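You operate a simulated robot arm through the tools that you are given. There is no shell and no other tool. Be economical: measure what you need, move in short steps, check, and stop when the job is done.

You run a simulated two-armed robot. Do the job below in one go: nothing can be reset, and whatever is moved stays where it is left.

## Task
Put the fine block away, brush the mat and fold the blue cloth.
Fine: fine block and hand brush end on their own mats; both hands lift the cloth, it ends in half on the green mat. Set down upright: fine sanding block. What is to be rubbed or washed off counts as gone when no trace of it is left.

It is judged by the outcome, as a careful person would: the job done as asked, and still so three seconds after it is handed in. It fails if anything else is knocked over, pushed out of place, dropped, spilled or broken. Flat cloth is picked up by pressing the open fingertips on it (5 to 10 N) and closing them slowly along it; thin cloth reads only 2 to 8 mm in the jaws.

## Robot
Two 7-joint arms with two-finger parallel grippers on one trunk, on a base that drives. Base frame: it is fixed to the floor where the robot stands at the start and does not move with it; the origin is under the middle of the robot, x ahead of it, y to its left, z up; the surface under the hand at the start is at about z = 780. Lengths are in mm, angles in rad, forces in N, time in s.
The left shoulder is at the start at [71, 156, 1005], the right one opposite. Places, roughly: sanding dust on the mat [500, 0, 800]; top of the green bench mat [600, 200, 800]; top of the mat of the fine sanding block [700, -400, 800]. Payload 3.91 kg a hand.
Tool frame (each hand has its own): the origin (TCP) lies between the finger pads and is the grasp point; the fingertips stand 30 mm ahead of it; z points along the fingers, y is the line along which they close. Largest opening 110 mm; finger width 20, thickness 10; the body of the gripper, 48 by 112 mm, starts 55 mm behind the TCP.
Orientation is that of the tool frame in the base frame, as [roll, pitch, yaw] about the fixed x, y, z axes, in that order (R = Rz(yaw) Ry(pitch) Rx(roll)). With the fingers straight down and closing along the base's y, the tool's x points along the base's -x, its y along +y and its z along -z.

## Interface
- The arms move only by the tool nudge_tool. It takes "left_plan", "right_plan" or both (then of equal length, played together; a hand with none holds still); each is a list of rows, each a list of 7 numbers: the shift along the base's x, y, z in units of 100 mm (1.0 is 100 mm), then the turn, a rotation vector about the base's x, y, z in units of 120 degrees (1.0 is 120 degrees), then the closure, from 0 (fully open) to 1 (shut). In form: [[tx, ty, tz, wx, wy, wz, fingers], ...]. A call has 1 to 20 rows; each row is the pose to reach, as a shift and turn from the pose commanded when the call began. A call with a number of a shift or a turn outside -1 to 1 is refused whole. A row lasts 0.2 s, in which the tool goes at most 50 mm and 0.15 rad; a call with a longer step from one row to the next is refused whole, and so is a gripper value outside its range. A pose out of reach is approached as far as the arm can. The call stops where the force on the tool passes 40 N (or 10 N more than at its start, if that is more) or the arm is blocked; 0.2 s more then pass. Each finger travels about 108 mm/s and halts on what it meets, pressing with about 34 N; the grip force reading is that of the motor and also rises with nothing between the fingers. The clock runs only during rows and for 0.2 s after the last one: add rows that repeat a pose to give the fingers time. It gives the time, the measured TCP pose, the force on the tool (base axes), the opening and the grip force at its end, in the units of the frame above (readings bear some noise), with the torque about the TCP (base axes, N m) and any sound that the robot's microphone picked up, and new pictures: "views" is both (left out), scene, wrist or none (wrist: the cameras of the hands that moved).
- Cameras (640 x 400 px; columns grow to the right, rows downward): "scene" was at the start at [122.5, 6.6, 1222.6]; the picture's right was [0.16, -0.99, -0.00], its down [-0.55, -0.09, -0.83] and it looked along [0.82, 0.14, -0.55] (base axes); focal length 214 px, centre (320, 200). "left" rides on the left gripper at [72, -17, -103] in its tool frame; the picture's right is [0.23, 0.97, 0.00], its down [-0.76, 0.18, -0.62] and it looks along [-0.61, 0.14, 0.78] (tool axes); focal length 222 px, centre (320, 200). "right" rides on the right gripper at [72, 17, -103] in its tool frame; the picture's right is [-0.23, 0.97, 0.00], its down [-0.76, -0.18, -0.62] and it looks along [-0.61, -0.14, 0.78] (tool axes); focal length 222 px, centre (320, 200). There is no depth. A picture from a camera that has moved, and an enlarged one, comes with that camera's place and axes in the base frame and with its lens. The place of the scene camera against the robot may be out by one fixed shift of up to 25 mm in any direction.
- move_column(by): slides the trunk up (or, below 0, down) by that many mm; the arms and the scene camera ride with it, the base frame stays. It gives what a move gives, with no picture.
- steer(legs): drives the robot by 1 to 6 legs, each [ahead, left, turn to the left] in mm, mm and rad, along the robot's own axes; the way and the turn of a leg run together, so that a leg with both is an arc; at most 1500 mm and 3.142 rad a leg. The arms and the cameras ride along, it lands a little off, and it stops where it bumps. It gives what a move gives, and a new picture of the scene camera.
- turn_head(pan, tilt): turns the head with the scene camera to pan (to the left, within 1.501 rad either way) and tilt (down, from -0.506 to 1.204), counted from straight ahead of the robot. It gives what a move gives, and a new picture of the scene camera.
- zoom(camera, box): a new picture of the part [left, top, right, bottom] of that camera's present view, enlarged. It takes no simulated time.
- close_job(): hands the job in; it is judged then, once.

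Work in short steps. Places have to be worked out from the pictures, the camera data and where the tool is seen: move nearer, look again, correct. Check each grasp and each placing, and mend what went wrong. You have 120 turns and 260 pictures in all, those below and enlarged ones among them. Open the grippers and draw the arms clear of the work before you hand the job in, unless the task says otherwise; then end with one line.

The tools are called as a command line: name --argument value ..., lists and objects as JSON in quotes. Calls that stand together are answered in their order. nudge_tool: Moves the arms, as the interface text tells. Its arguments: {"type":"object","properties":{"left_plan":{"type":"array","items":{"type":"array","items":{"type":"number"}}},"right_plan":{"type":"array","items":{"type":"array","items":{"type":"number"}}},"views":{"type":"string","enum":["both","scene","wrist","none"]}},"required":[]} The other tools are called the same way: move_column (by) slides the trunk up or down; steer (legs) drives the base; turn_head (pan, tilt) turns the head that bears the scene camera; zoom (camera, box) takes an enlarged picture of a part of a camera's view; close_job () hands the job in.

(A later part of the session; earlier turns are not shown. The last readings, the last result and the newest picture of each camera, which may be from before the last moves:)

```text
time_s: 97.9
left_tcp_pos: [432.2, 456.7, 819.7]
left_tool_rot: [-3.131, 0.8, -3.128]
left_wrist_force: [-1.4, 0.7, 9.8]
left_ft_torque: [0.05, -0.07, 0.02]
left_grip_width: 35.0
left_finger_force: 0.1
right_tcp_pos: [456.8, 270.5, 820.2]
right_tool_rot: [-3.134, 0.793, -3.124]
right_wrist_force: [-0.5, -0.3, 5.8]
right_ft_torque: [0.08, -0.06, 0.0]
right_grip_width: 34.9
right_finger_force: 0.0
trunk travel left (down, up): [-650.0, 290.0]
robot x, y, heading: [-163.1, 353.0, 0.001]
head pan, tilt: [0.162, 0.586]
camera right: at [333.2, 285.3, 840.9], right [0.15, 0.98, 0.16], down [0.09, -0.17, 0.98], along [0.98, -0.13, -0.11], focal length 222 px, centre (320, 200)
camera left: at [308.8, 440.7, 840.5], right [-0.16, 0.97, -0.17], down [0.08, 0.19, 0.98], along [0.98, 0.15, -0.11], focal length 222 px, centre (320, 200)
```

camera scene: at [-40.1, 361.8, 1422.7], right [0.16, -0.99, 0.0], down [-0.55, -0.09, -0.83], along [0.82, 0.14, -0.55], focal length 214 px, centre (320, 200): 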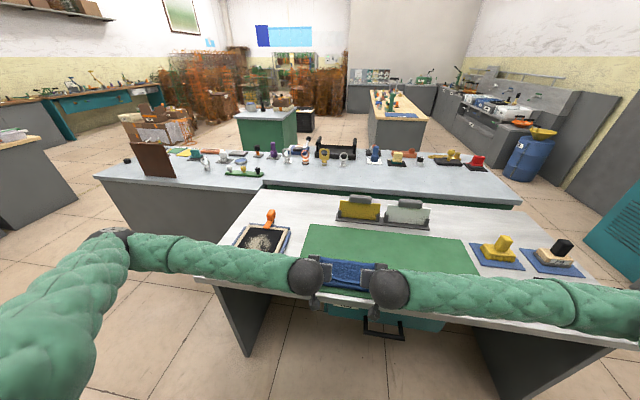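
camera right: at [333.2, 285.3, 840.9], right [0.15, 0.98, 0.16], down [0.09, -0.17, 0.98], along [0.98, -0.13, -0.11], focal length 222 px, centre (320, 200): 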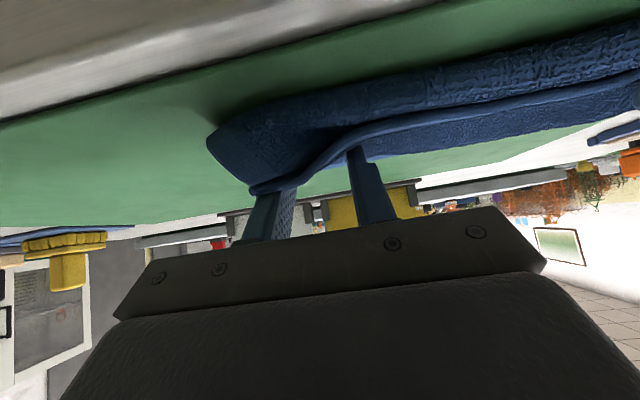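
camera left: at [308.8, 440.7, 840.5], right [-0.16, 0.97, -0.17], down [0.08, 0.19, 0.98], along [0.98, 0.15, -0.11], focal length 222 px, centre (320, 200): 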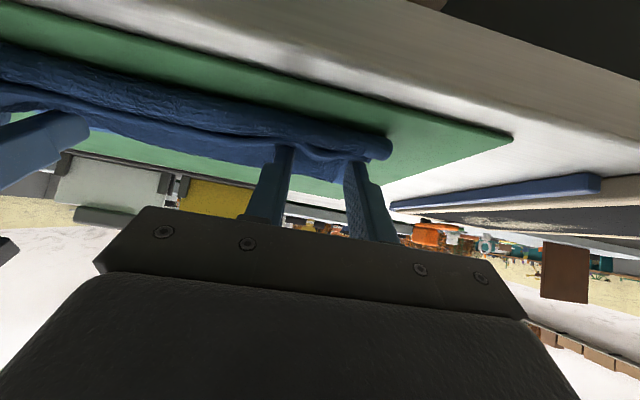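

The presses are 10 and 6 N, with the fingertips on the hem. I close slowly.

nudge_tool --right_plan '[[0, 0, 0, 0, 0, 0, 0.71], [0, 0, 0, 0, 0, 0, 0.74], [0, 0, 0, 0, 0, 0, 0.77], [0, 0, 0, 0, 0, 0, 0.8], [0, 0, 0, 0, 0, 0, 0.83], [0, 0, 0, 0, 0, 0, 0.86], [0, 0, 0, 0, 0, 0, 0.89], [0, 0, 0, 0, 0, 0, 0.92], [0, 0, 0, 0, 0, 0, 0.95], [0, 0, 0, 0, 0, 0, 0.98], [0, 0, 0, 0, 0, 0, 1], [0, 0, 0, 0, 0, 0, 1]]' --left_plan '[[0, 0, 0, 0, 0, 0, 0.71], [0, 0, 0, 0, 0, 0, 0.74], [0, 0, 0, 0, 0, 0, 0.77], [0, 0, 0, 0, 0, 0, 0.8], [0, 0, 0, 0, 0, 0, 0.83], [0, 0, 0, 0, 0, 0, 0.86], [0, 0, 0, 0, 0, 0, 0.89], [0, 0, 0, 0, 0, 0, 0.92], [0, 0, 0, 0, 0, 0, 0.95], [0, 0, 0, 0, 0, 0, 0.98], [0, 0, 0, 0, 0, 0, 1], [0, 0, 0, 0, 0, 0, 1]]' --views "wrist"

```text
time_s: 100.5
left_tcp_pos: [432.0, 457.7, 819.3]
left_tool_rot: [-3.129, 0.801, -3.127]
left_wrist_force: [-1.0, -7.5, 13.5]
left_ft_torque: [-0.22, -0.16, -0.13]
left_grip_width: 6.4
left_finger_force: 34.3
right_tcp_pos: [456.1, 270.9, 819.2]
right_tool_rot: [-3.134, 0.794, -3.124]
right_wrist_force: [0.3, 9.1, 4.6]
right_ft_torque: [0.27, -0.06, 0.16]
right_grip_width: 5.8
right_finger_force: 34.3
trunk travel left (down, up): [-650.0, 290.0]
robot x, y, heading: [-164.7, 354.4, 0.0]
head pan, tilt: [0.162, 0.586]
camera right: at [333.1, 285.5, 840.6], right [0.15, 0.98, 0.16], down [0.09, -0.17, 0.98], along [0.98, -0.13, -0.11], focal length 222 px, centre (320, 200)
camera left: at [308.6, 440.6, 840.0], right [-0.16, 0.97, -0.17], down [0.08, 0.19, 0.98], along [0.98, 0.15, -0.11], focal length 222 px, centre (320, 200)
```

right: 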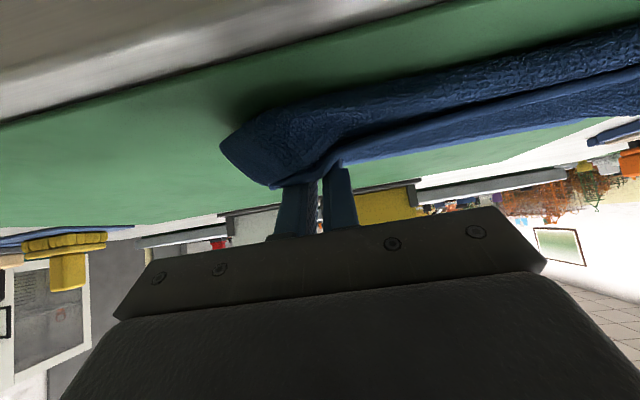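
left: 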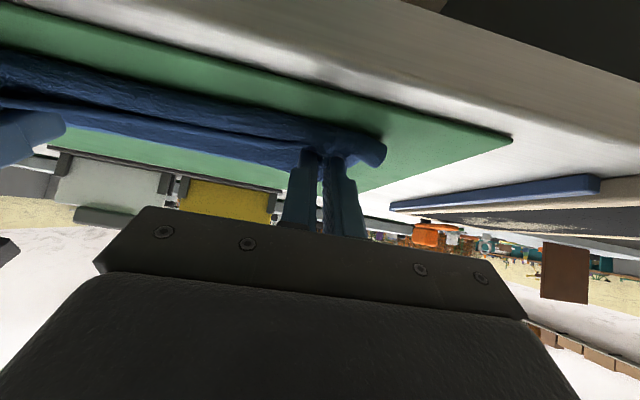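

The jaws read 6.4 and 5.8 mm, thicker than before, so I lift 80 mm and check whether only the hem came up.

nudge_tool --right_plan '[[0, 0, 0.15, 0, 0, 0, 1], [-0.03, 0, 0.3, 0, 0, 0, 1], [-0.06, 0, 0.5, 0, 0, 0, 1], [-0.1, 0, 0.7, 0, 0, 0, 1], [-0.1, 0, 0.85, 0, 0, 0, 1]]' --left_plan '[[0, 0, 0.15, 0, 0, 0, 1], [-0.03, 0, 0.3, 0, 0, 0, 1], [-0.06, 0, 0.5, 0, 0, 0, 1], [-0.1, 0, 0.7, 0, 0, 0, 1], [-0.1, 0, 0.85, 0, 0, 0, 1]]' --views "both"

zoom --camera "scene" --box '[280, 220, 420, 308]'

```text
time_s: 101.7
left_tcp_pos: [422.0, 457.9, 904.0]
left_tool_rot: [-3.131, 0.797, -3.127]
left_wrist_force: [0.2, -5.7, -0.3]
left_ft_torque: [-0.12, 0.04, -0.07]
left_grip_width: 6.1
left_finger_force: 33.7
right_tcp_pos: [447.9, 272.6, 906.2]
right_tool_rot: [-3.133, 0.793, -3.127]
right_wrist_force: [-1.3, 5.2, 0.2]
right_ft_torque: [0.15, 0.03, 0.05]
right_grip_width: 5.9
right_finger_force: 33.7
trunk travel left (down, up): [-650.0, 290.0]
robot x, y, heading: [-161.8, 357.0, 0.003]
head pan, tilt: [0.162, 0.586]
camera scene: at [-40.8, 362.3, 1422.6], right [0.16, -0.99, 0.0], down [-0.55, -0.09, -0.83], along [0.82, 0.14, -0.55], focal length 214 px, centre (320, 200)
camera right: at [324.1, 287.1, 926.3], right [0.15, 0.98, 0.16], down [0.09, -0.17, 0.98], along [0.98, -0.13, -0.11], focal length 222 px, centre (320, 200)
camera left: at [299.0, 441.1, 924.4], right [-0.16, 0.97, -0.17], down [0.09, 0.19, 0.98], along [0.98, 0.15, -0.11], focal length 222 px, centre (320, 200)
```

scene: 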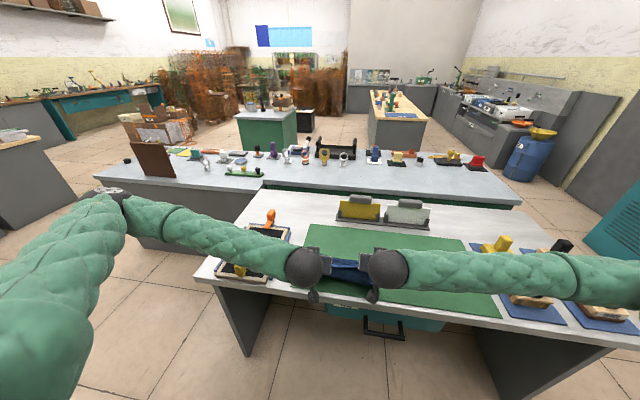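
right: 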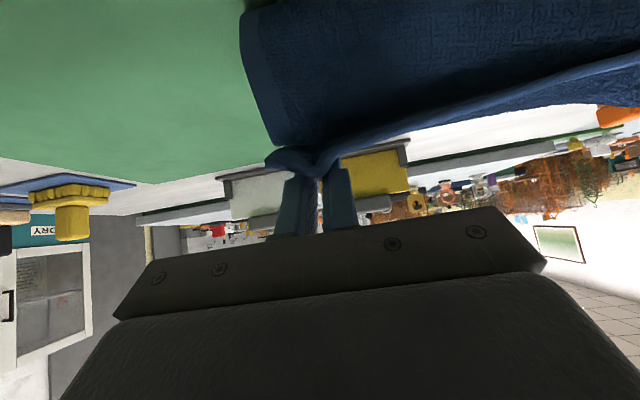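
left: 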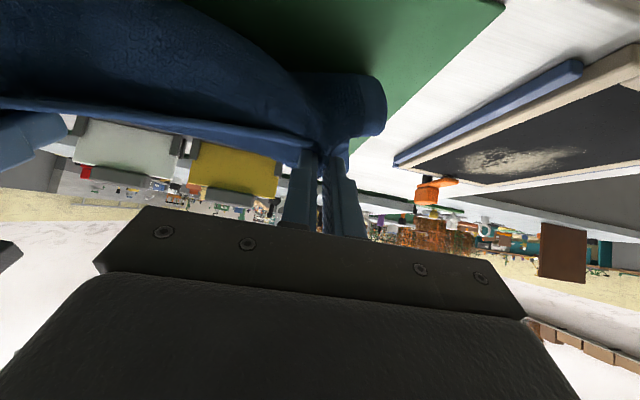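

```text
4.55 times, centred on (350, 264) of scene
camera zoom: at [-40.8, 362.3, 1422.6], right [0.16, -0.99, 0.0], down [-0.55, -0.09, -0.83], along [0.82, 0.14, -0.55], focal length 975 px, centre (184, -91)
```

zoom: 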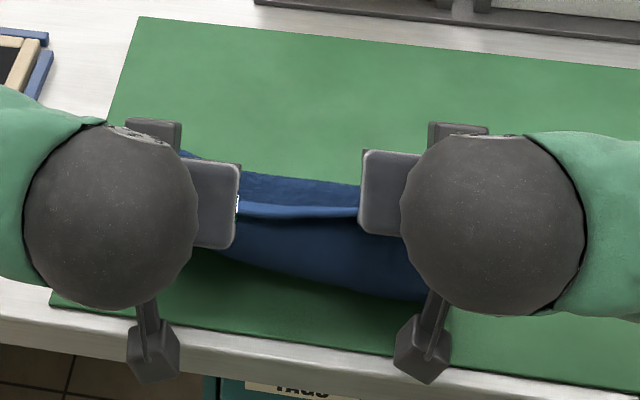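

The left hand caught two layers, so I set it down. New plan: drag the bundle forward by its far edge, unfold flat, then fold the far edge towards me, where there is free room past the bench edge to tilt the hands. First I lower, release and set the hands upright.

nudge_tool --right_plan '[[0.03, 0, -0.3, 0, 0, 0, 1], [0.06, 0, -0.6, 0, 0, 0, 1], [0.1, 0, -0.8, 0, 0, 0, 1], [0.1, 0, -0.8, 0, 0, 0, 0.85], [0.1, 0, -0.8, 0, 0, 0, 0.68], [0.1, 0, -0.8, 0, 0, 0, 0.68], [-0.1, 0, -0.6, 0, 0, 0, 0.68], [-0.35, 0, -0.3, 0, 0, 0, 0.68], [-0.35, 0, 0.1, 0, 0.06, 0, 0.68], [-0.2, 0, 0.4, 0, 0.12, 0, 0.68], [0, 0, 0.6, 0, 0.18, 0, 0.68], [0.2, 0, 0.6, 0, 0.24, 0, 0.68], [0.4, 0, 0.6, 0, 0.31, 0, 0.68], [0.6, 0, 0.6, 0, 0.38, 0, 0.68]]' --left_plan '[[0.03, 0, -0.3, 0, 0, 0, 1], [0.06, 0, -0.6, 0, 0, 0, 1], [0.1, 0, -0.8, 0, 0, 0, 1], [0.1, 0, -0.8, 0, 0, 0, 0.85], [0.1, 0, -0.8, 0, 0, 0, 0.68], [0.1, 0, -0.8, 0, 0, 0, 0.68], [-0.1, 0, -0.6, 0, 0, 0, 0.68], [-0.35, 0, -0.3, 0, 0, 0, 0.68], [-0.35, 0, 0.1, 0, 0.06, 0, 0.68], [-0.2, 0, 0.4, 0, 0.12, 0, 0.68], [0, 0, 0.6, 0, 0.18, 0, 0.68], [0.2, 0, 0.6, 0, 0.24, 0, 0.68], [0.4, 0, 0.6, 0, 0.31, 0, 0.68], [0.6, 0, 0.6, 0, 0.38, 0, 0.68]]' --views "wrist"

zoom --camera "scene" --box '[280, 220, 420, 308]'

```text
time_s: 104.7
left_tcp_pos: [484.1, 458.4, 962.7]
left_tool_rot: [-3.139, -0.004, -3.132]
left_wrist_force: [-0.3, -0.5, -0.8]
left_ft_torque: [-0.01, 0.03, -0.02]
left_grip_width: 35.3
left_finger_force: 0.0
right_tcp_pos: [508.0, 273.6, 963.8]
right_tool_rot: [3.139, -0.005, -3.128]
right_wrist_force: [-0.4, -0.8, 0.0]
right_ft_torque: [0.0, 0.06, -0.02]
right_grip_width: 35.2
right_finger_force: 0.1
trunk travel left (down, up): [-650.0, 290.0]
robot x, y, heading: [-164.1, 356.8, 0.003]
head pan, tilt: [0.162, 0.586]
camera right: at [436.9, 287.6, 1067.4], right [0.22, 0.98, 0.0], down [0.77, -0.17, 0.62], along [0.6, -0.13, -0.79], focal length 222 px, centre (320, 200)
camera left: at [413.1, 441.3, 1066.5], right [-0.24, 0.97, 0.0], down [0.76, 0.19, 0.62], along [0.6, 0.15, -0.78], focal length 222 px, centre (320, 200)
```

right: 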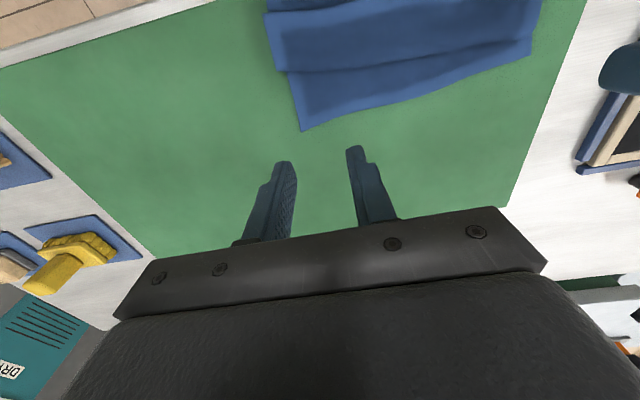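
left: 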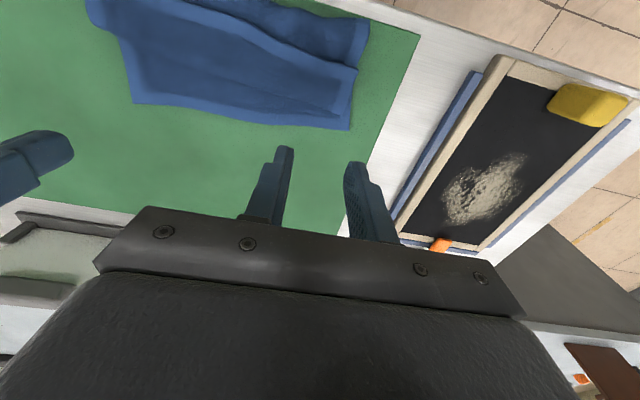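

```text
4.55 times, centred on (350, 264) of scene
camera zoom: at [-38.7, 362.2, 1422.3], right [0.16, -0.99, 0.0], down [-0.55, -0.09, -0.83], along [0.82, 0.14, -0.56], focal length 975 px, centre (184, -91)
```

zoom: 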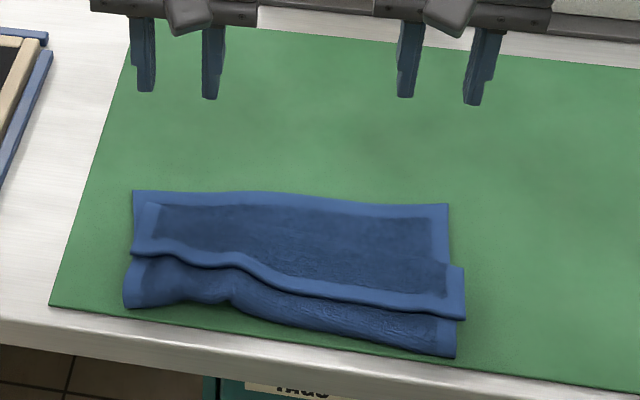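

The bundle is skewed: its far edge runs from (536, 244) to (507, 504). I'll pinch this single far layer near both corners and pull it forward and straight. I descend there.

nudge_tool --right_plan '[[0.15, 0.03, -0.3, 0, 0, 0, 0.68], [0.15, 0.03, -0.6, 0, 0, 0, 0.68], [0.15, 0.03, -1, 0, 0, 0, 0.68]]' --left_plan '[[0.11, 0.1, -0.3, 0, 0, 0, 0.68], [0.11, 0.1, -0.6, 0, 0, 0, 0.68], [0.11, 0.1, -1, 0, 0, 0, 0.68]]' --views "none"

nudge_tool --right_plan '[[0, 0, -0.25, 0, 0, 0, 0.68], [0, 0, -0.43, 0, 0, 0, 0.68], [0, 0, -0.46, 0, 0, 0, 0.68], [0, 0, -0.47, 0, 0, 0, 0.68]]' --left_plan '[[0, 0, -0.25, 0, 0, 0, 0.68], [0, 0, -0.42, 0, 0, 0, 0.68], [0, 0, -0.45, 0, 0, 0, 0.68], [0, 0, -0.46, 0, 0, 0, 0.68]]' --views "none"

```text
time_s: 105.5
left_tcp_pos: [497.4, 466.4, 864.0]
left_tool_rot: [-3.139, 0.001, -3.129]
left_wrist_force: [-0.2, 0.3, 0.6]
left_ft_torque: [0.0, 0.01, -0.01]
left_grip_width: 35.3
left_finger_force: 0.1
right_tcp_pos: [521.7, 275.7, 862.3]
right_tool_rot: [3.136, -0.003, -3.129]
right_wrist_force: [-0.5, -0.6, 0.3]
right_ft_torque: [-0.01, 0.0, 0.01]
right_grip_width: 35.1
right_finger_force: 0.0
trunk travel left (down, up): [-650.0, 290.0]
robot x, y, heading: [-164.9, 357.8, 0.0]
head pan, tilt: [0.162, 0.586]
```

```text
time_s: 106.5
left_tcp_pos: [494.1, 468.1, 818.3]
left_tool_rot: [-3.14, 0.003, -3.133]
left_wrist_force: [1.3, -1.5, 8.1]
left_ft_torque: [0.02, 0.04, 0.0]
left_grip_width: 35.5
left_finger_force: 0.5
right_tcp_pos: [521.6, 274.5, 817.7]
right_tool_rot: [3.137, 0.0, -3.13]
right_wrist_force: [-0.8, 0.1, 3.9]
right_ft_torque: [-0.02, -0.01, 0.02]
right_grip_width: 35.2
right_finger_force: 0.1
trunk travel left (down, up): [-650.0, 290.0]
robot x, y, heading: [-162.7, 354.7, 0.005]
head pan, tilt: [0.162, 0.586]
```

Contact is 8 N left and 4 N right. I close slowly, with the right 1 mm lower.

nudge_tool --right_plan '[[0, 0, -0.01, 0, 0, 0, 0.71], [0, 0, -0.01, 0, 0, 0, 0.74], [0, 0, -0.01, 0, 0, 0, 0.77], [0, 0, -0.01, 0, 0, 0, 0.8], [0, 0, -0.01, 0, 0, 0, 0.83], [0, 0, -0.01, 0, 0, 0, 0.86], [0, 0, -0.01, 0, 0, 0, 0.89], [0, 0, -0.01, 0, 0, 0, 0.92], [0, 0, -0.01, 0, 0, 0, 0.95], [0, 0, -0.01, 0, 0, 0, 0.98], [0, 0, -0.01, 0, 0, 0, 1], [0, 0, -0.01, 0, 0, 0, 1]]' --left_plan '[[0, 0, 0, 0, 0, 0, 0.71], [0, 0, 0, 0, 0, 0, 0.74], [0, 0, 0, 0, 0, 0, 0.77], [0, 0, 0, 0, 0, 0, 0.8], [0, 0, 0, 0, 0, 0, 0.83], [0, 0, 0, 0, 0, 0, 0.86], [0, 0, 0, 0, 0, 0, 0.89], [0, 0, 0, 0, 0, 0, 0.92], [0, 0, 0, 0, 0, 0, 0.95], [0, 0, 0, 0, 0, 0, 0.98], [0, 0, 0, 0, 0, 0, 1], [0, 0, 0, 0, 0, 0, 1]]' --views "wrist"

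```text
time_s: 109.1
left_tcp_pos: [494.2, 467.2, 819.2]
left_tool_rot: [-3.141, 0.003, -3.13]
left_wrist_force: [0.5, 0.1, 1.0]
left_ft_torque: [0.04, 0.02, -0.01]
left_grip_width: 4.0
left_finger_force: 34.1
right_tcp_pos: [522.8, 274.7, 817.2]
right_tool_rot: [3.139, -0.001, -3.129]
right_wrist_force: [-0.1, -2.2, 19.8]
right_ft_torque: [-0.05, -0.07, -0.06]
right_grip_width: 4.5
right_finger_force: 34.1
trunk travel left (down, up): [-650.0, 290.0]
robot x, y, heading: [-167.9, 358.6, 0.003]
head pan, tilt: [0.162, 0.586]
camera right: at [449.6, 289.2, 920.6], right [0.22, 0.98, 0.0], down [0.76, -0.17, 0.62], along [0.61, -0.13, -0.78], focal length 222 px, centre (320, 200)
camera left: at [421.3, 450.3, 922.7], right [-0.24, 0.97, 0.0], down [0.76, 0.19, 0.62], along [0.61, 0.15, -0.78], focal length 222 px, centre (320, 200)
```

right: 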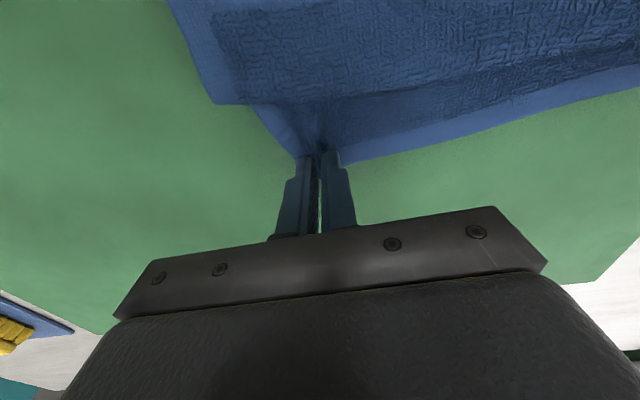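
left: 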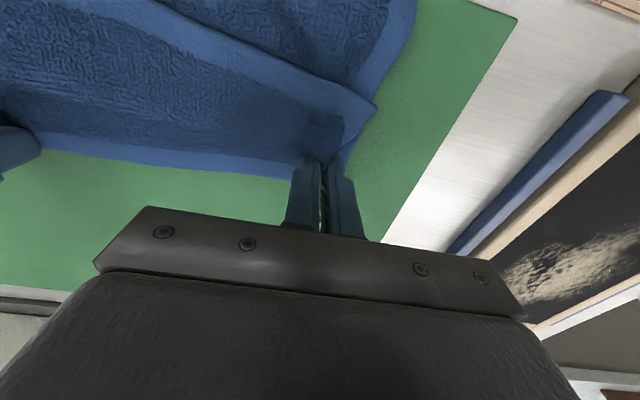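

Both corners are gripped. I raise them a few millimetres and pull forward, the left hand further to straighten the cloth.

nudge_tool --right_plan '[[0, 0, 0.06, 0, 0, 0, 1], [0.1, 0, 0.06, 0, 0, 0, 1], [0.25, 0, 0.06, 0, 0, 0, 1], [0.4, 0, 0.06, 0, 0, 0, 1], [0.55, 0, 0.06, 0, 0, 0, 1], [0.7, 0, 0.06, 0, 0, 0, 1]]' --left_plan '[[0, 0, 0.06, 0, 0, 0, 1], [0.2, 0, 0.06, 0, 0, 0, 1], [0.4, 0, 0.06, 0, 0, 0, 1], [0.6, 0, 0.06, 0, 0, 0, 1], [0.8, 0, 0.06, 0, 0, 0, 1], [1, 0, 0.06, 0, 0, 0, 1]]' --views "none"

nudge_tool --right_plan '[[0.1, 0, 0, 0, 0, 0, 1], [0.2, 0, 0, 0, 0, 0, 1], [0.3, 0, 0, 0, 0, 0, 1], [0.4, 0, 0, 0, 0, 0, 1], [0.5, 0, 0, 0, 0, 0, 1]]' --left_plan '[[0.1, 0, 0, 0, 0, 0, 1], [0.2, 0, 0, 0, 0, 0, 1], [0.3, 0, 0, 0, 0, 0, 1], [0.4, 0, 0, 0, 0, 0, 1], [0.5, 0, 0, 0, 0, 0, 1]]' --views "wrist"

zoom --camera "scene" --box '[270, 210, 430, 310]'

```text
time_s: 110.5
left_tcp_pos: [593.3, 468.0, 822.1]
left_tool_rot: [-3.14, 0.003, -3.132]
left_wrist_force: [-0.1, -0.6, 0.2]
left_ft_torque: [-0.03, -0.02, 0.0]
left_grip_width: 3.8
left_finger_force: 33.9
right_tcp_pos: [591.1, 274.3, 820.4]
right_tool_rot: [3.138, -0.003, -3.128]
right_wrist_force: [-1.1, -0.2, 0.4]
right_ft_torque: [0.05, 0.03, -0.06]
right_grip_width: 4.5
right_finger_force: 33.8
trunk travel left (down, up): [-650.0, 290.0]
robot x, y, heading: [-168.1, 355.2, 0.002]
head pan, tilt: [0.162, 0.586]
```

```text
time_s: 111.7
left_tcp_pos: [644.8, 466.9, 821.1]
left_tool_rot: [-3.14, 0.0, -3.131]
left_wrist_force: [0.4, -0.5, -0.4]
left_ft_torque: [-0.04, -0.01, 0.05]
left_grip_width: 3.6
left_finger_force: 34.3
right_tcp_pos: [643.5, 274.2, 820.6]
right_tool_rot: [3.137, -0.002, -3.13]
right_wrist_force: [-0.4, 0.3, 0.6]
right_ft_torque: [-0.01, -0.01, -0.05]
right_grip_width: 4.3
right_finger_force: 33.9
trunk travel left (down, up): [-650.0, 290.0]
robot x, y, heading: [-160.8, 354.9, 0.004]
head pan, tilt: [0.162, 0.586]
camera right: at [571.8, 289.5, 925.6], right [0.22, 0.98, 0.0], down [0.76, -0.17, 0.62], along [0.61, -0.13, -0.78], focal length 222 px, centre (320, 200)
camera left: at [572.6, 450.7, 925.4], right [-0.24, 0.97, 0.0], down [0.76, 0.19, 0.62], along [0.61, 0.15, -0.78], focal length 222 px, centre (320, 200)
```

right: 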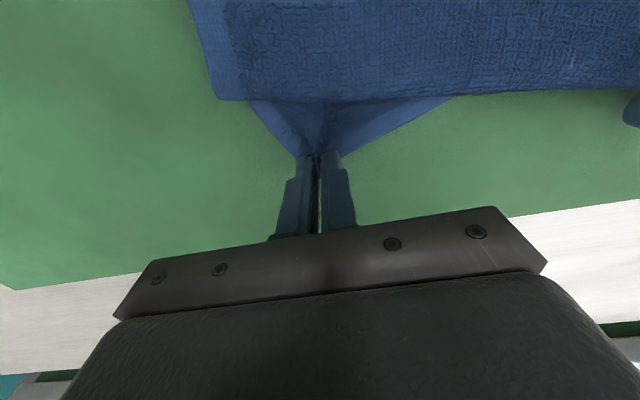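
left: 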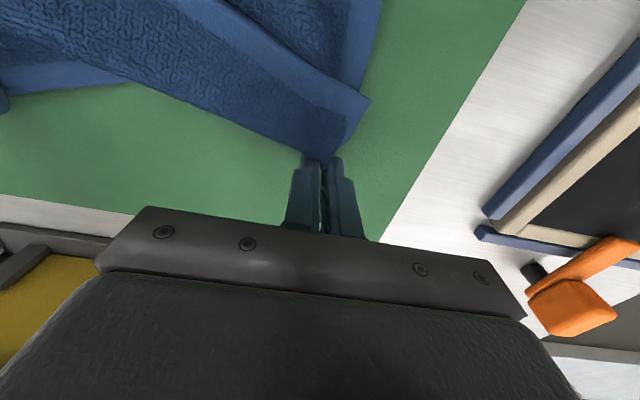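

```text
4.00 times, centred on (350, 260) of scene
camera zoom: at [-40.2, 362.1, 1422.6], right [0.16, -0.99, 0.0], down [-0.55, -0.09, -0.83], along [0.82, 0.14, -0.55], focal length 858 px, centre (200, -40)
```

zoom: 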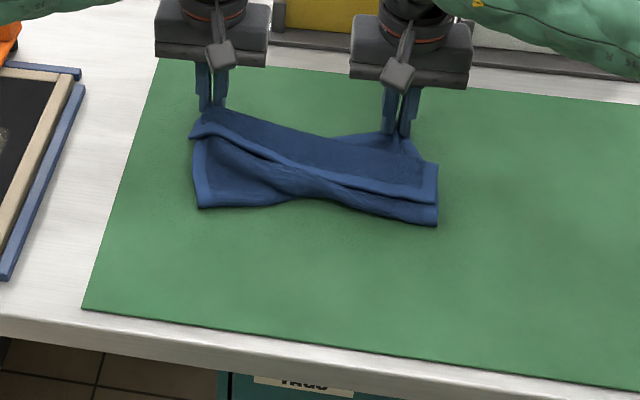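

Now a better way: I hold the far edge with its border pointing forward, which is right for a top layer. I hang the whole cloth, let its free hem touch down at x≈640, lay the lower half towards me, then bring the held edge forward over it. I raise the trunk to hang the cloth.

move_column --by 285

nudge_tool --right_plan '[[0, 0, 0, 0, 0, 0, 1], [0, 0, 0, 0, 0, 0, 1], [0, 0, 0, 0, 0, 0, 1]]' --left_plan '[[0, 0, 0, 0, 0, 0, 1], [0, 0, 0, 0, 0, 0, 1], [0, 0, 0, 0, 0, 0, 1]]' --views "both"

```text
time_s: 114.6
left_tcp_pos: [644.9, 465.8, 1105.9]
left_tool_rot: [-3.139, 0.003, -3.131]
left_wrist_force: [-0.2, 0.3, 0.5]
left_ft_torque: [0.01, -0.03, 0.03]
left_grip_width: 3.5
left_finger_force: 34.0
right_tcp_pos: [641.8, 274.6, 1107.1]
right_tool_rot: [3.138, -0.002, -3.13]
right_wrist_force: [0.2, 0.0, 0.6]
right_ft_torque: [0.02, 0.0, -0.03]
right_grip_width: 4.3
right_finger_force: 33.4
trunk travel left (down, up): [-935.0, 5.0]
robot x, y, heading: [-165.2, 358.1, 0.004]
head pan, tilt: [0.162, 0.586]
```

```text
time_s: 115.4
left_tcp_pos: [645.4, 467.4, 1106.5]
left_tool_rot: [-3.14, 0.001, -3.132]
left_wrist_force: [1.1, 0.2, 0.1]
left_ft_torque: [-0.03, 0.03, 0.01]
left_grip_width: 3.7
left_finger_force: 33.7
right_tcp_pos: [643.4, 275.7, 1106.7]
right_tool_rot: [3.139, -0.003, -3.129]
right_wrist_force: [0.1, 0.3, -0.5]
right_ft_torque: [0.02, 0.01, -0.09]
right_grip_width: 4.4
right_finger_force: 34.5
trunk travel left (down, up): [-935.0, 5.0]
robot x, y, heading: [-166.0, 353.5, -0.001]
head pan, tilt: [0.162, 0.586]
camera scene: at [-40.3, 362.1, 1707.6], right [0.16, -0.99, 0.0], down [-0.55, -0.09, -0.83], along [0.82, 0.14, -0.55], focal length 214 px, centre (320, 200)
camera right: at [571.7, 289.4, 1210.9], right [0.22, 0.98, 0.0], down [0.76, -0.17, 0.62], along [0.61, -0.13, -0.78], focal length 222 px, centre (320, 200)
camera left: at [572.5, 450.7, 1210.7], right [-0.24, 0.97, 0.0], down [0.76, 0.19, 0.62], along [0.61, 0.15, -0.78], focal length 222 px, centre (320, 200)
```

scene: 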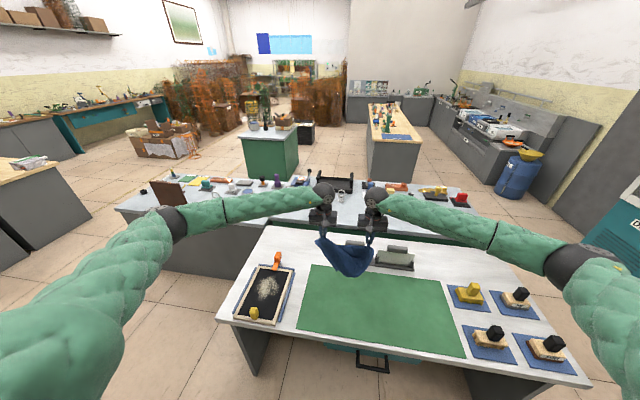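
right: 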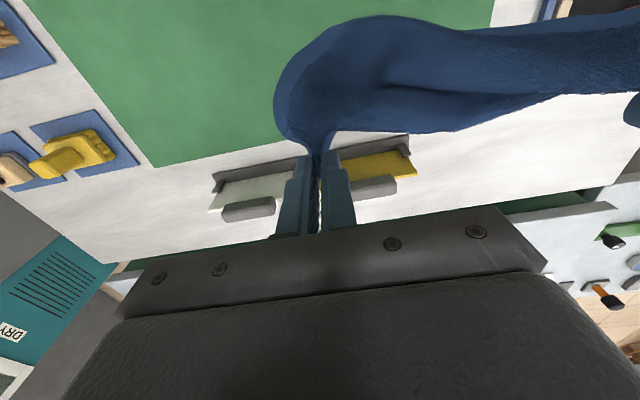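
left: 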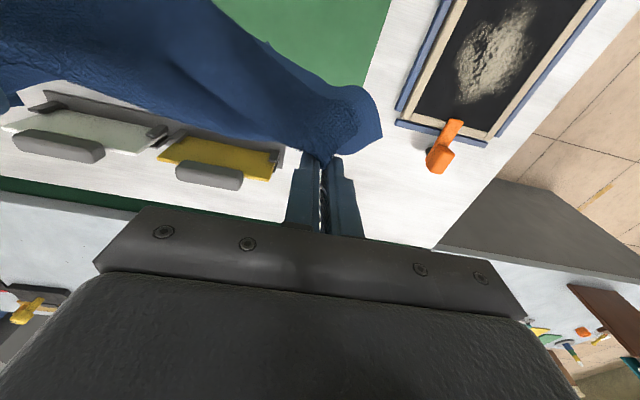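

I zoom in on the hanging cloth to see how it drapes.

zoom --camera "scene" --box '[280, 190, 420, 290]'

```text
4.00 times, centred on (350, 240) of scene
camera zoom: at [-40.3, 362.1, 1707.6], right [0.16, -0.99, 0.0], down [-0.55, -0.09, -0.83], along [0.82, 0.14, -0.55], focal length 858 px, centre (200, 40)
```

zoom: 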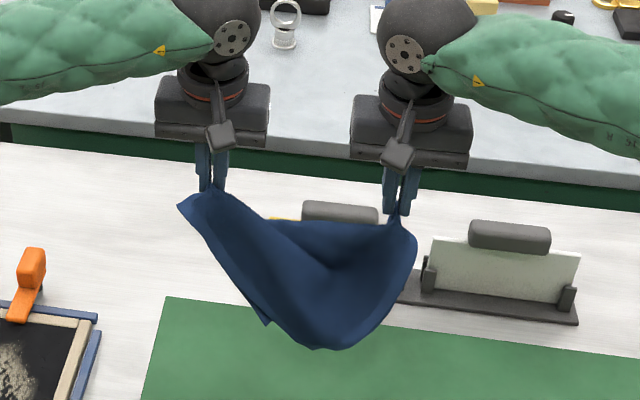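

The held edge sags, so I spread the hands slowly to pull it taut, watching the side force.

nudge_tool --right_plan '[[0, -0.05, 0, 0, 0, 0, 1], [0, -0.1, 0, 0, 0, 0, 1], [0, -0.15, 0, 0, 0, 0, 1], [0, -0.15, 0, 0, 0, 0, 1], [0, -0.15, 0, 0, 0, 0, 1]]' --left_plan '[[0, 0.05, 0, 0, 0, 0, 1], [0, 0.1, 0, 0, 0, 0, 1], [0, 0.15, 0, 0, 0, 0, 1], [0, 0.15, 0, 0, 0, 0, 1], [0, 0.15, 0, 0, 0, 0, 1]]' --views "none"

zoom --camera "scene" --box '[280, 190, 420, 290]'

```text
time_s: 116.6
left_tcp_pos: [643.4, 483.5, 1107.5]
left_tool_rot: [-3.14, 0.001, -3.132]
left_wrist_force: [0.2, 0.2, 0.2]
left_ft_torque: [-0.01, -0.03, 0.0]
left_grip_width: 3.4
left_finger_force: 34.1
right_tcp_pos: [644.4, 259.8, 1106.2]
right_tool_rot: [3.14, -0.001, -3.131]
right_wrist_force: [-0.3, -0.1, -0.2]
right_ft_torque: [0.0, 0.02, -0.01]
right_grip_width: 4.1
right_finger_force: 33.7
trunk travel left (down, up): [-935.0, 5.0]
robot x, y, heading: [-159.7, 357.1, 0.003]
head pan, tilt: [0.162, 0.586]
```

```text
4.00 times, centred on (350, 240) of scene
camera zoom: at [-40.3, 362.1, 1707.6], right [0.16, -0.99, 0.0], down [-0.55, -0.09, -0.83], along [0.82, 0.14, -0.55], focal length 858 px, centre (200, 40)
```

zoom: 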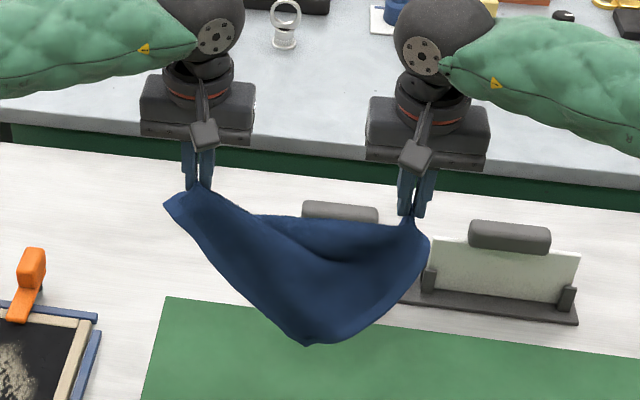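

It is still slack; I spread another 12 mm each.

nudge_tool --right_plan '[[0, -0.04, 0, 0, 0, 0, 1], [0, -0.08, 0, 0, 0, 0, 1], [0, -0.12, 0, 0, 0, 0, 1], [0, -0.12, 0, 0, 0, 0, 1], [0, -0.12, 0, 0, 0, 0, 1]]' --left_plan '[[0, 0.04, 0, 0, 0, 0, 1], [0, 0.08, 0, 0, 0, 0, 1], [0, 0.12, 0, 0, 0, 0, 1], [0, 0.12, 0, 0, 0, 0, 1], [0, 0.12, 0, 0, 0, 0, 1]]' --views "wrist"

zoom --camera "scene" --box '[280, 190, 420, 290]'

```text
time_s: 117.8
left_tcp_pos: [644.4, 493.5, 1105.7]
left_tool_rot: [-3.14, 0.001, -3.133]
left_wrist_force: [-0.1, -0.4, 0.1]
left_ft_torque: [-0.03, 0.0, -0.01]
left_grip_width: 3.7
left_finger_force: 33.5
right_tcp_pos: [644.3, 246.8, 1106.1]
right_tool_rot: [3.138, -0.001, -3.13]
right_wrist_force: [0.1, -0.7, 0.2]
right_ft_torque: [0.0, -0.01, -0.03]
right_grip_width: 4.3
right_finger_force: 34.0
trunk travel left (down, up): [-935.0, 5.0]
robot x, y, heading: [-165.4, 355.8, -0.001]
head pan, tilt: [0.162, 0.586]
camera right: at [572.4, 262.2, 1210.9], right [0.22, 0.98, 0.0], down [0.76, -0.17, 0.62], along [0.61, -0.13, -0.78], focal length 222 px, centre (320, 200)
camera left: at [572.4, 477.7, 1210.3], right [-0.24, 0.97, 0.0], down [0.76, 0.19, 0.62], along [0.61, 0.15, -0.78], focal length 222 px, centre (320, 200)
```

right: 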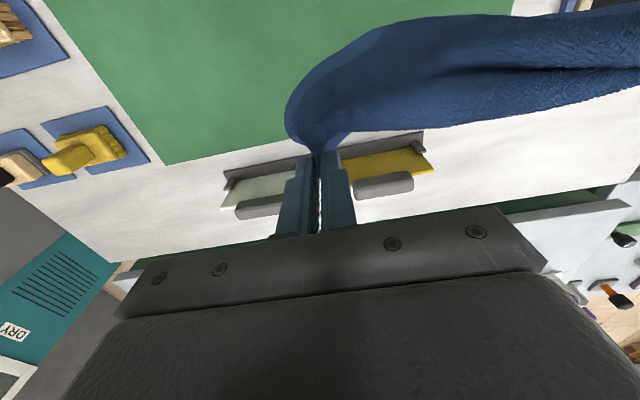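
left: 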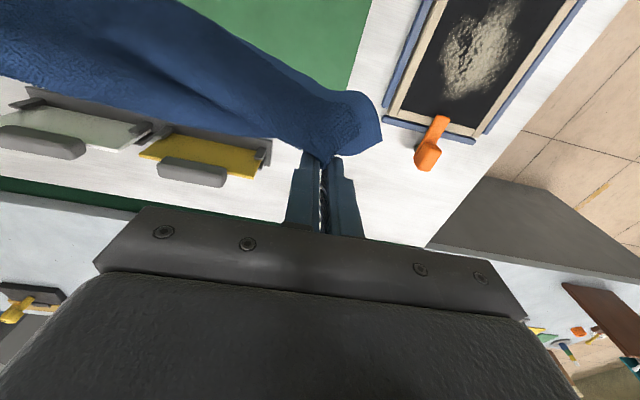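

```text
4.00 times, centred on (350, 240) of scene
camera zoom: at [-40.3, 362.1, 1707.6], right [0.16, -0.99, 0.0], down [-0.55, -0.09, -0.83], along [0.82, 0.14, -0.55], focal length 858 px, centre (200, 40)
```

zoom: 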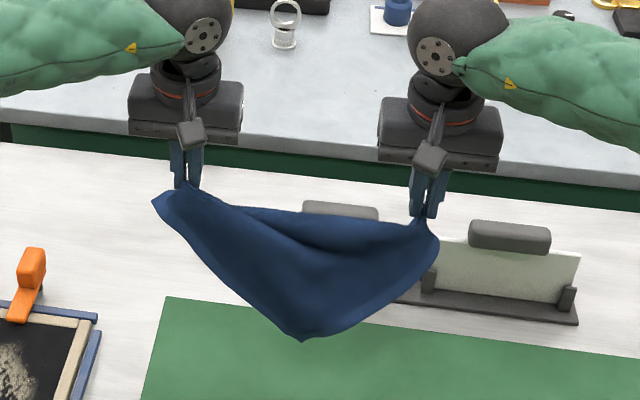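

The two lowest corners hang together in the middle, so the hands hold diagonally opposite corners (the left one caught the near-left corner). I'll lay this triangle down pointing towards me, then re-grip with the left hand on a neighbouring corner. I drive back, lower, and lay forward.

steer --legs '[[-170, 0, 0]]'

move_column --by -140

nudge_tool --right_plan '[[0.15, 0, -0.15, 0, 0, 0, 1], [0.35, 0, -0.35, 0, 0, 0, 1], [0.55, 0, -0.55, 0, 0, 0, 1], [0.75, 0, -0.75, 0, 0, 0, 1], [1, 0, -1, 0, 0, 0, 1]]' --left_plan '[[0.15, 0, -0.15, 0, 0, 0, 1], [0.35, 0, -0.35, 0, 0, 0, 1], [0.55, 0, -0.55, 0, 0, 0, 1], [0.75, 0, -0.75, 0, 0, 0, 1], [1, 0, -1, 0, 0, 0, 1]]' --views "none"

zoom --camera "scene" --box '[260, 190, 440, 320]'

```text
time_s: 119.3
left_tcp_pos: [473.4, 491.0, 1104.4]
left_tool_rot: [-3.14, 0.001, -3.136]
left_wrist_force: [0.7, 0.0, -0.8]
left_ft_torque: [0.01, 0.02, 0.02]
left_grip_width: 3.4
left_finger_force: 34.2
right_tcp_pos: [472.8, 244.4, 1105.4]
right_tool_rot: [3.137, -0.004, -3.133]
right_wrist_force: [0.4, -0.4, -1.1]
right_ft_torque: [0.02, 0.02, -0.04]
right_grip_width: 4.1
right_finger_force: 33.8
trunk travel left (down, up): [-935.0, 5.0]
robot x, y, heading: [-335.6, 356.1, -0.006]
head pan, tilt: [0.162, 0.586]
camera scene: at [-209.8, 361.8, 1707.2], right [0.16, -0.99, 0.0], down [-0.55, -0.09, -0.83], along [0.82, 0.13, -0.56], focal length 214 px, centre (320, 200)
```

scene: 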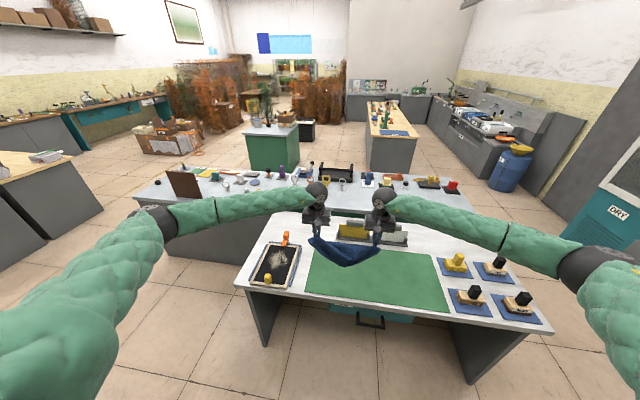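

```text
time_s: 120.9
left_tcp_pos: [472.4, 491.4, 967.2]
left_tool_rot: [-3.14, 0.001, -3.137]
left_wrist_force: [-0.4, -0.2, -0.1]
left_ft_torque: [-0.02, 0.0, 0.07]
left_grip_width: 3.5
left_finger_force: 34.4
right_tcp_pos: [472.0, 245.0, 966.2]
right_tool_rot: [3.138, -0.002, -3.133]
right_wrist_force: [-0.1, 0.0, 0.5]
right_ft_torque: [0.01, -0.01, -0.06]
right_grip_width: 4.3
right_finger_force: 33.7
trunk travel left (down, up): [-795.0, 145.0]
robot x, y, heading: [-332.2, 355.9, -0.003]
head pan, tilt: [0.162, 0.586]
```

```text
time_s: 122.1
left_tcp_pos: [573.8, 491.8, 864.2]
left_tool_rot: [-3.14, -0.001, -3.138]
left_wrist_force: [0.0, -0.9, 0.3]
left_ft_torque: [-0.03, -0.01, 0.02]
left_grip_width: 4.0
left_finger_force: 34.1
right_tcp_pos: [571.6, 245.1, 865.7]
right_tool_rot: [3.137, -0.004, -3.135]
right_wrist_force: [-0.2, -0.6, -0.3]
right_ft_torque: [0.0, 0.04, -0.07]
right_grip_width: 4.3
right_finger_force: 33.6
trunk travel left (down, up): [-795.0, 145.0]
robot x, y, heading: [-333.2, 354.7, -0.002]
head pan, tilt: [0.162, 0.586]
```

```text
3.08 times, centred on (350, 255) of scene
camera zoom: at [-210.2, 361.9, 1567.4], right [0.16, -0.99, 0.0], down [-0.55, -0.09, -0.83], along [0.82, 0.13, -0.56], focal length 660 px, centre (228, 31)
```

zoom: 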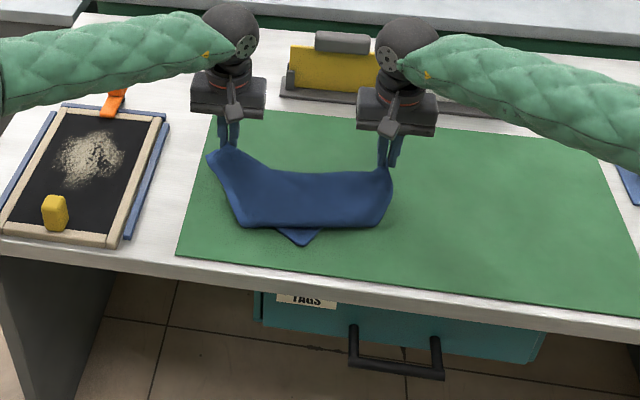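

One free corner peeks out towards me. I lower fully while moving forward.

nudge_tool --right_plan '[[0.2, 0, -0.12, 0, 0, 0, 1], [0.4, 0, -0.25, 0, 0, 0, 1], [0.6, 0, -0.38, 0, 0, 0, 1], [0.8, 0, -0.42, 0, 0, 0, 1], [0.9, 0, -0.44, 0, 0, 0, 1]]' --left_plan '[[0.2, 0.05, -0.12, 0, 0, 0, 1], [0.4, 0.1, -0.25, 0, 0, 0, 1], [0.6, 0.15, -0.38, 0, 0, 0, 1], [0.8, 0.2, -0.42, 0, 0, 0, 1], [0.9, 0.2, -0.44, 0, 0, 0, 1]]' --views "none"

zoom --camera "scene" --box '[270, 210, 410, 298]'

zoom --camera "right" --box '[0, 0, 640, 400]'

zoom --camera "left" --box '[0, 0, 640, 400]'

```text
time_s: 123.3
left_tcp_pos: [663.0, 511.8, 821.5]
left_tool_rot: [-3.14, 0.0, -3.136]
left_wrist_force: [0.9, -0.7, -0.6]
left_ft_torque: [-0.02, -0.03, 0.02]
left_grip_width: 3.4
left_finger_force: 33.9
right_tcp_pos: [660.0, 242.9, 823.4]
right_tool_rot: [3.139, 0.001, -3.135]
right_wrist_force: [-0.7, -0.2, 0.6]
right_ft_torque: [0.01, 0.02, -0.06]
right_grip_width: 4.3
right_finger_force: 34.2
trunk travel left (down, up): [-795.0, 145.0]
robot x, y, heading: [-335.9, 355.7, -0.004]
head pan, tilt: [0.162, 0.586]
```

```text
4.55 times, centred on (340, 254) of scene
camera zoom: at [-212.8, 361.7, 1567.7], right [0.16, -0.99, 0.0], down [-0.55, -0.09, -0.83], along [0.82, 0.13, -0.55], focal length 975 px, centre (229, -46)
```

zoom: 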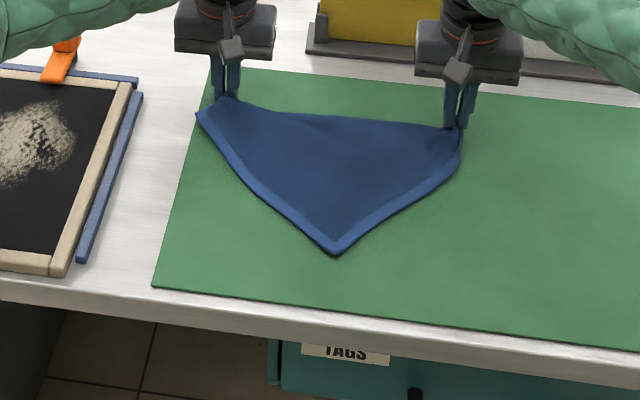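

```text
1.00 times, centred on (320, 200) of right (not enlarged: the box is as wide or as high as the picture)
camera zoom: at [589.2, 259.3, 927.4], right [0.22, 0.98, 0.0], down [0.76, -0.17, 0.62], along [0.61, -0.13, -0.78], focal length 222 px, centre (320, 200)
```

zoom: 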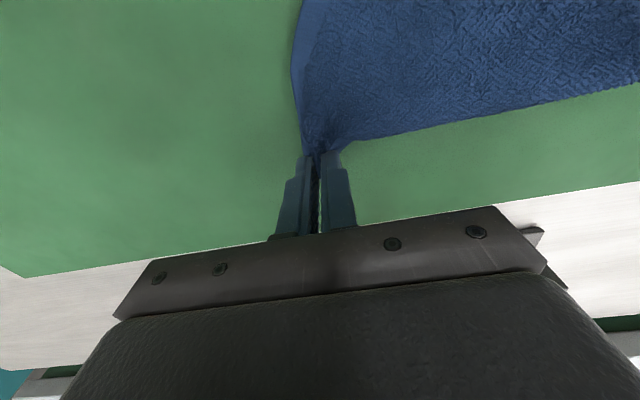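

```text
1.00 times, centred on (320, 200) of left (not enlarged: the box is as wide or as high as the picture)
camera zoom: at [590.9, 495.4, 925.6], right [-0.23, 0.97, 0.0], down [0.76, 0.18, 0.62], along [0.61, 0.14, -0.78], focal length 222 px, centre (320, 200)
```

zoom: 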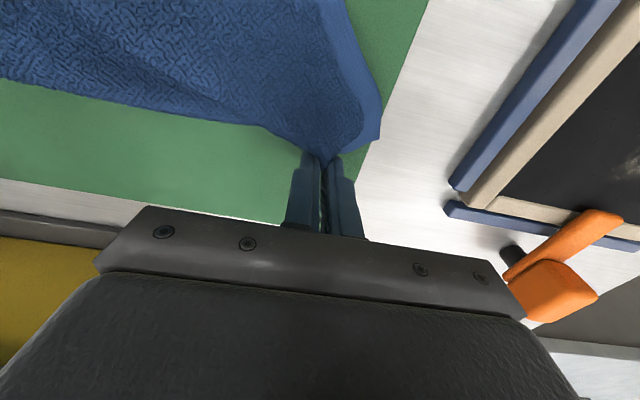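

The cloth lies as a tidy triangle with its two free corners together at about (460, 377). I'd rather have a proper rectangle: the left hand releases, moves to the apex and takes the top corner, while the right keeps its corner. First I release and move over.

nudge_tool --left_plan '[[0, 0, -0.02, 0, 0, 0, 0.85], [0, 0, -0.02, 0, 0, 0, 0.65], [0, 0, -0.02, 0, 0, 0, 0.65], [0, 0, 0.2, 0, 0, 0, 0.65], [0, 0, 0.5, 0, 0, 0, 0.77], [-0.3, -0.25, 0.5, 0, 0, 0, 0.77], [-0.6, -0.5, 0.5, 0, 0, 0, 0.77], [-0.9, -0.8, 0.5, 0, 0, 0, 0.77], [-1, -1, 0.5, 0, 0, 0, 0.77]]' --views "none"

nudge_tool --left_plan '[[-0.3, -0.2, 0, 0, 0, 0, 0.77], [-0.6, -0.35, 0, 0, 0, 0, 0.77], [-0.72, -0.35, -0.1, 0, 0, 0, 0.77]]' --views "both"

zoom --camera "scene" --box '[270, 210, 410, 298]'

```text
time_s: 125.3
left_tcp_pos: [562.0, 412.8, 869.7]
left_tool_rot: [-3.139, 0.001, -3.133]
left_wrist_force: [0.1, -0.2, 0.3]
left_ft_torque: [0.0, -0.02, 0.03]
left_grip_width: 25.5
left_finger_force: 0.0
right_tcp_pos: [661.0, 244.8, 823.4]
right_tool_rot: [3.139, -0.001, -3.133]
right_wrist_force: [0.1, 0.9, 0.5]
right_ft_torque: [0.03, -0.03, -0.06]
right_grip_width: 4.4
right_finger_force: 33.7
trunk travel left (down, up): [-795.0, 145.0]
robot x, y, heading: [-335.4, 354.1, 0.001]
head pan, tilt: [0.162, 0.586]
```

```text
time_s: 126.1
left_tcp_pos: [490.2, 377.4, 861.2]
left_tool_rot: [-3.142, 0.002, -3.135]
left_wrist_force: [0.4, 0.0, -0.8]
left_ft_torque: [0.03, 0.03, 0.01]
left_grip_width: 25.3
left_finger_force: 0.1
right_tcp_pos: [660.8, 244.6, 822.8]
right_tool_rot: [3.137, -0.003, -3.133]
right_wrist_force: [-0.2, 0.6, 0.7]
right_ft_torque: [0.01, 0.02, -0.05]
right_grip_width: 4.5
right_finger_force: 34.6
trunk travel left (down, up): [-795.0, 145.0]
robot x, y, heading: [-333.2, 356.1, -0.001]
head pan, tilt: [0.162, 0.586]
camera scene: at [-212.2, 362.1, 1567.6], right [0.16, -0.99, 0.0], down [-0.55, -0.09, -0.83], along [0.82, 0.13, -0.55], focal length 214 px, centre (320, 200)
camera left: at [418.5, 360.7, 965.5], right [-0.23, 0.97, 0.0], down [0.76, 0.18, 0.62], along [0.61, 0.14, -0.78], focal length 222 px, centre (320, 200)
```

scene: 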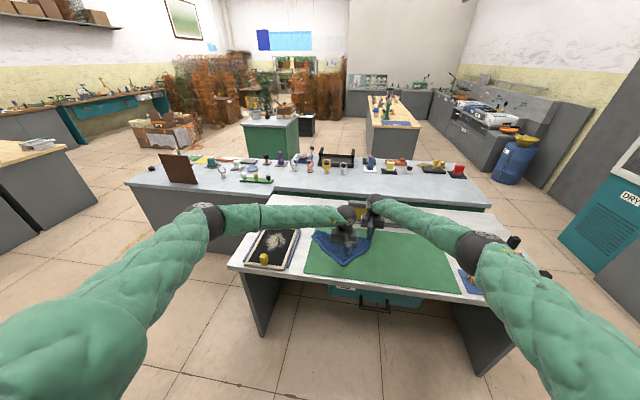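
left: 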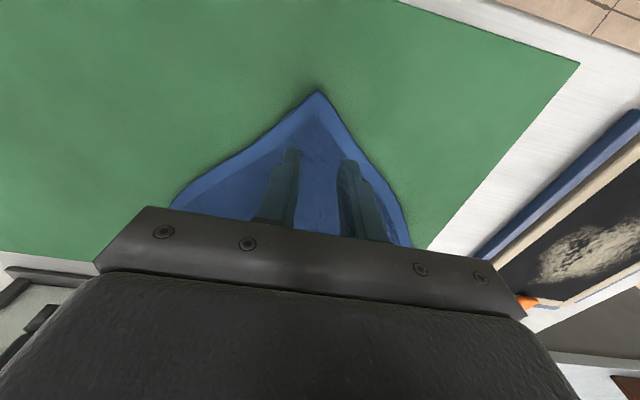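

```text
4.55 times, centred on (340, 254) of scene
camera zoom: at [-212.2, 362.1, 1567.6], right [0.16, -0.99, 0.0], down [-0.55, -0.09, -0.83], along [0.82, 0.13, -0.55], focal length 975 px, centre (229, -46)
```

zoom: 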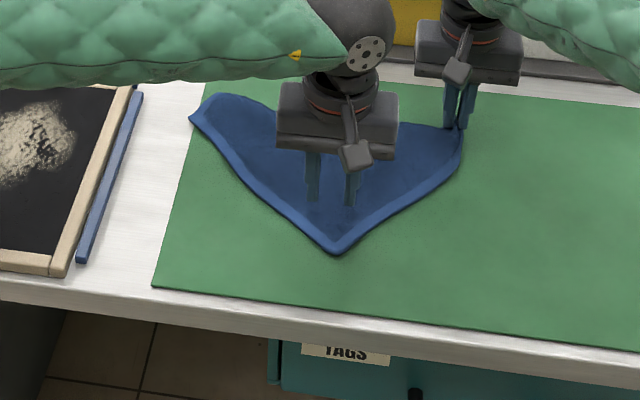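

The apex is at (457, 368). I centre the left hand on the corner at x≈485 and lower to contact.

nudge_tool --left_plan '[[-0.06, -0.08, -0.15, 0, 0, 0, 0.75], [-0.06, -0.08, -0.3, 0, 0, 0, 0.75], [-0.06, -0.08, -0.37, 0, 0, 0, 0.75], [-0.06, -0.08, -0.39, 0, 0, 0, 0.75], [-0.06, -0.08, -0.4, 0, 0, 0, 0.75]]' --views "none"

```text
time_s: 127.3
left_tcp_pos: [484.4, 368.2, 820.9]
left_tool_rot: [-3.141, 0.002, -3.137]
left_wrist_force: [0.1, -0.3, 0.3]
left_ft_torque: [-0.02, -0.03, -0.01]
left_grip_width: 27.6
left_finger_force: 0.2
right_tcp_pos: [661.6, 245.1, 823.1]
right_tool_rot: [3.138, -0.001, -3.135]
right_wrist_force: [-0.1, -0.2, 1.1]
right_ft_torque: [0.01, 0.0, -0.06]
right_grip_width: 4.3
right_finger_force: 34.0
trunk travel left (down, up): [-795.0, 145.0]
robot x, y, heading: [-335.5, 358.8, -0.007]
head pan, tilt: [0.162, 0.586]
```

No contact yet, so I go 2 mm lower.

nudge_tool --left_plan '[[0, 0, -0.01, 0, 0, 0, 0.75], [0, 0, -0.02, 0, 0, 0, 0.75], [0, 0, -0.02, 0, 0, 0, 0.75]]' --views "none"

```text
time_s: 128.1
left_tcp_pos: [485.3, 367.4, 819.7]
left_tool_rot: [-3.137, 0.002, -3.136]
left_wrist_force: [-1.1, -1.4, -0.5]
left_ft_torque: [0.0, 0.0, 0.0]
left_grip_width: 27.6
left_finger_force: 0.0
right_tcp_pos: [660.2, 244.3, 823.8]
right_tool_rot: [3.137, -0.001, -3.134]
right_wrist_force: [-0.6, 0.3, 0.9]
right_ft_torque: [0.03, 0.04, -0.03]
right_grip_width: 4.3
right_finger_force: 34.4
trunk travel left (down, up): [-795.0, 145.0]
robot x, y, heading: [-335.3, 354.7, -0.002]
head pan, tilt: [0.162, 0.586]
```

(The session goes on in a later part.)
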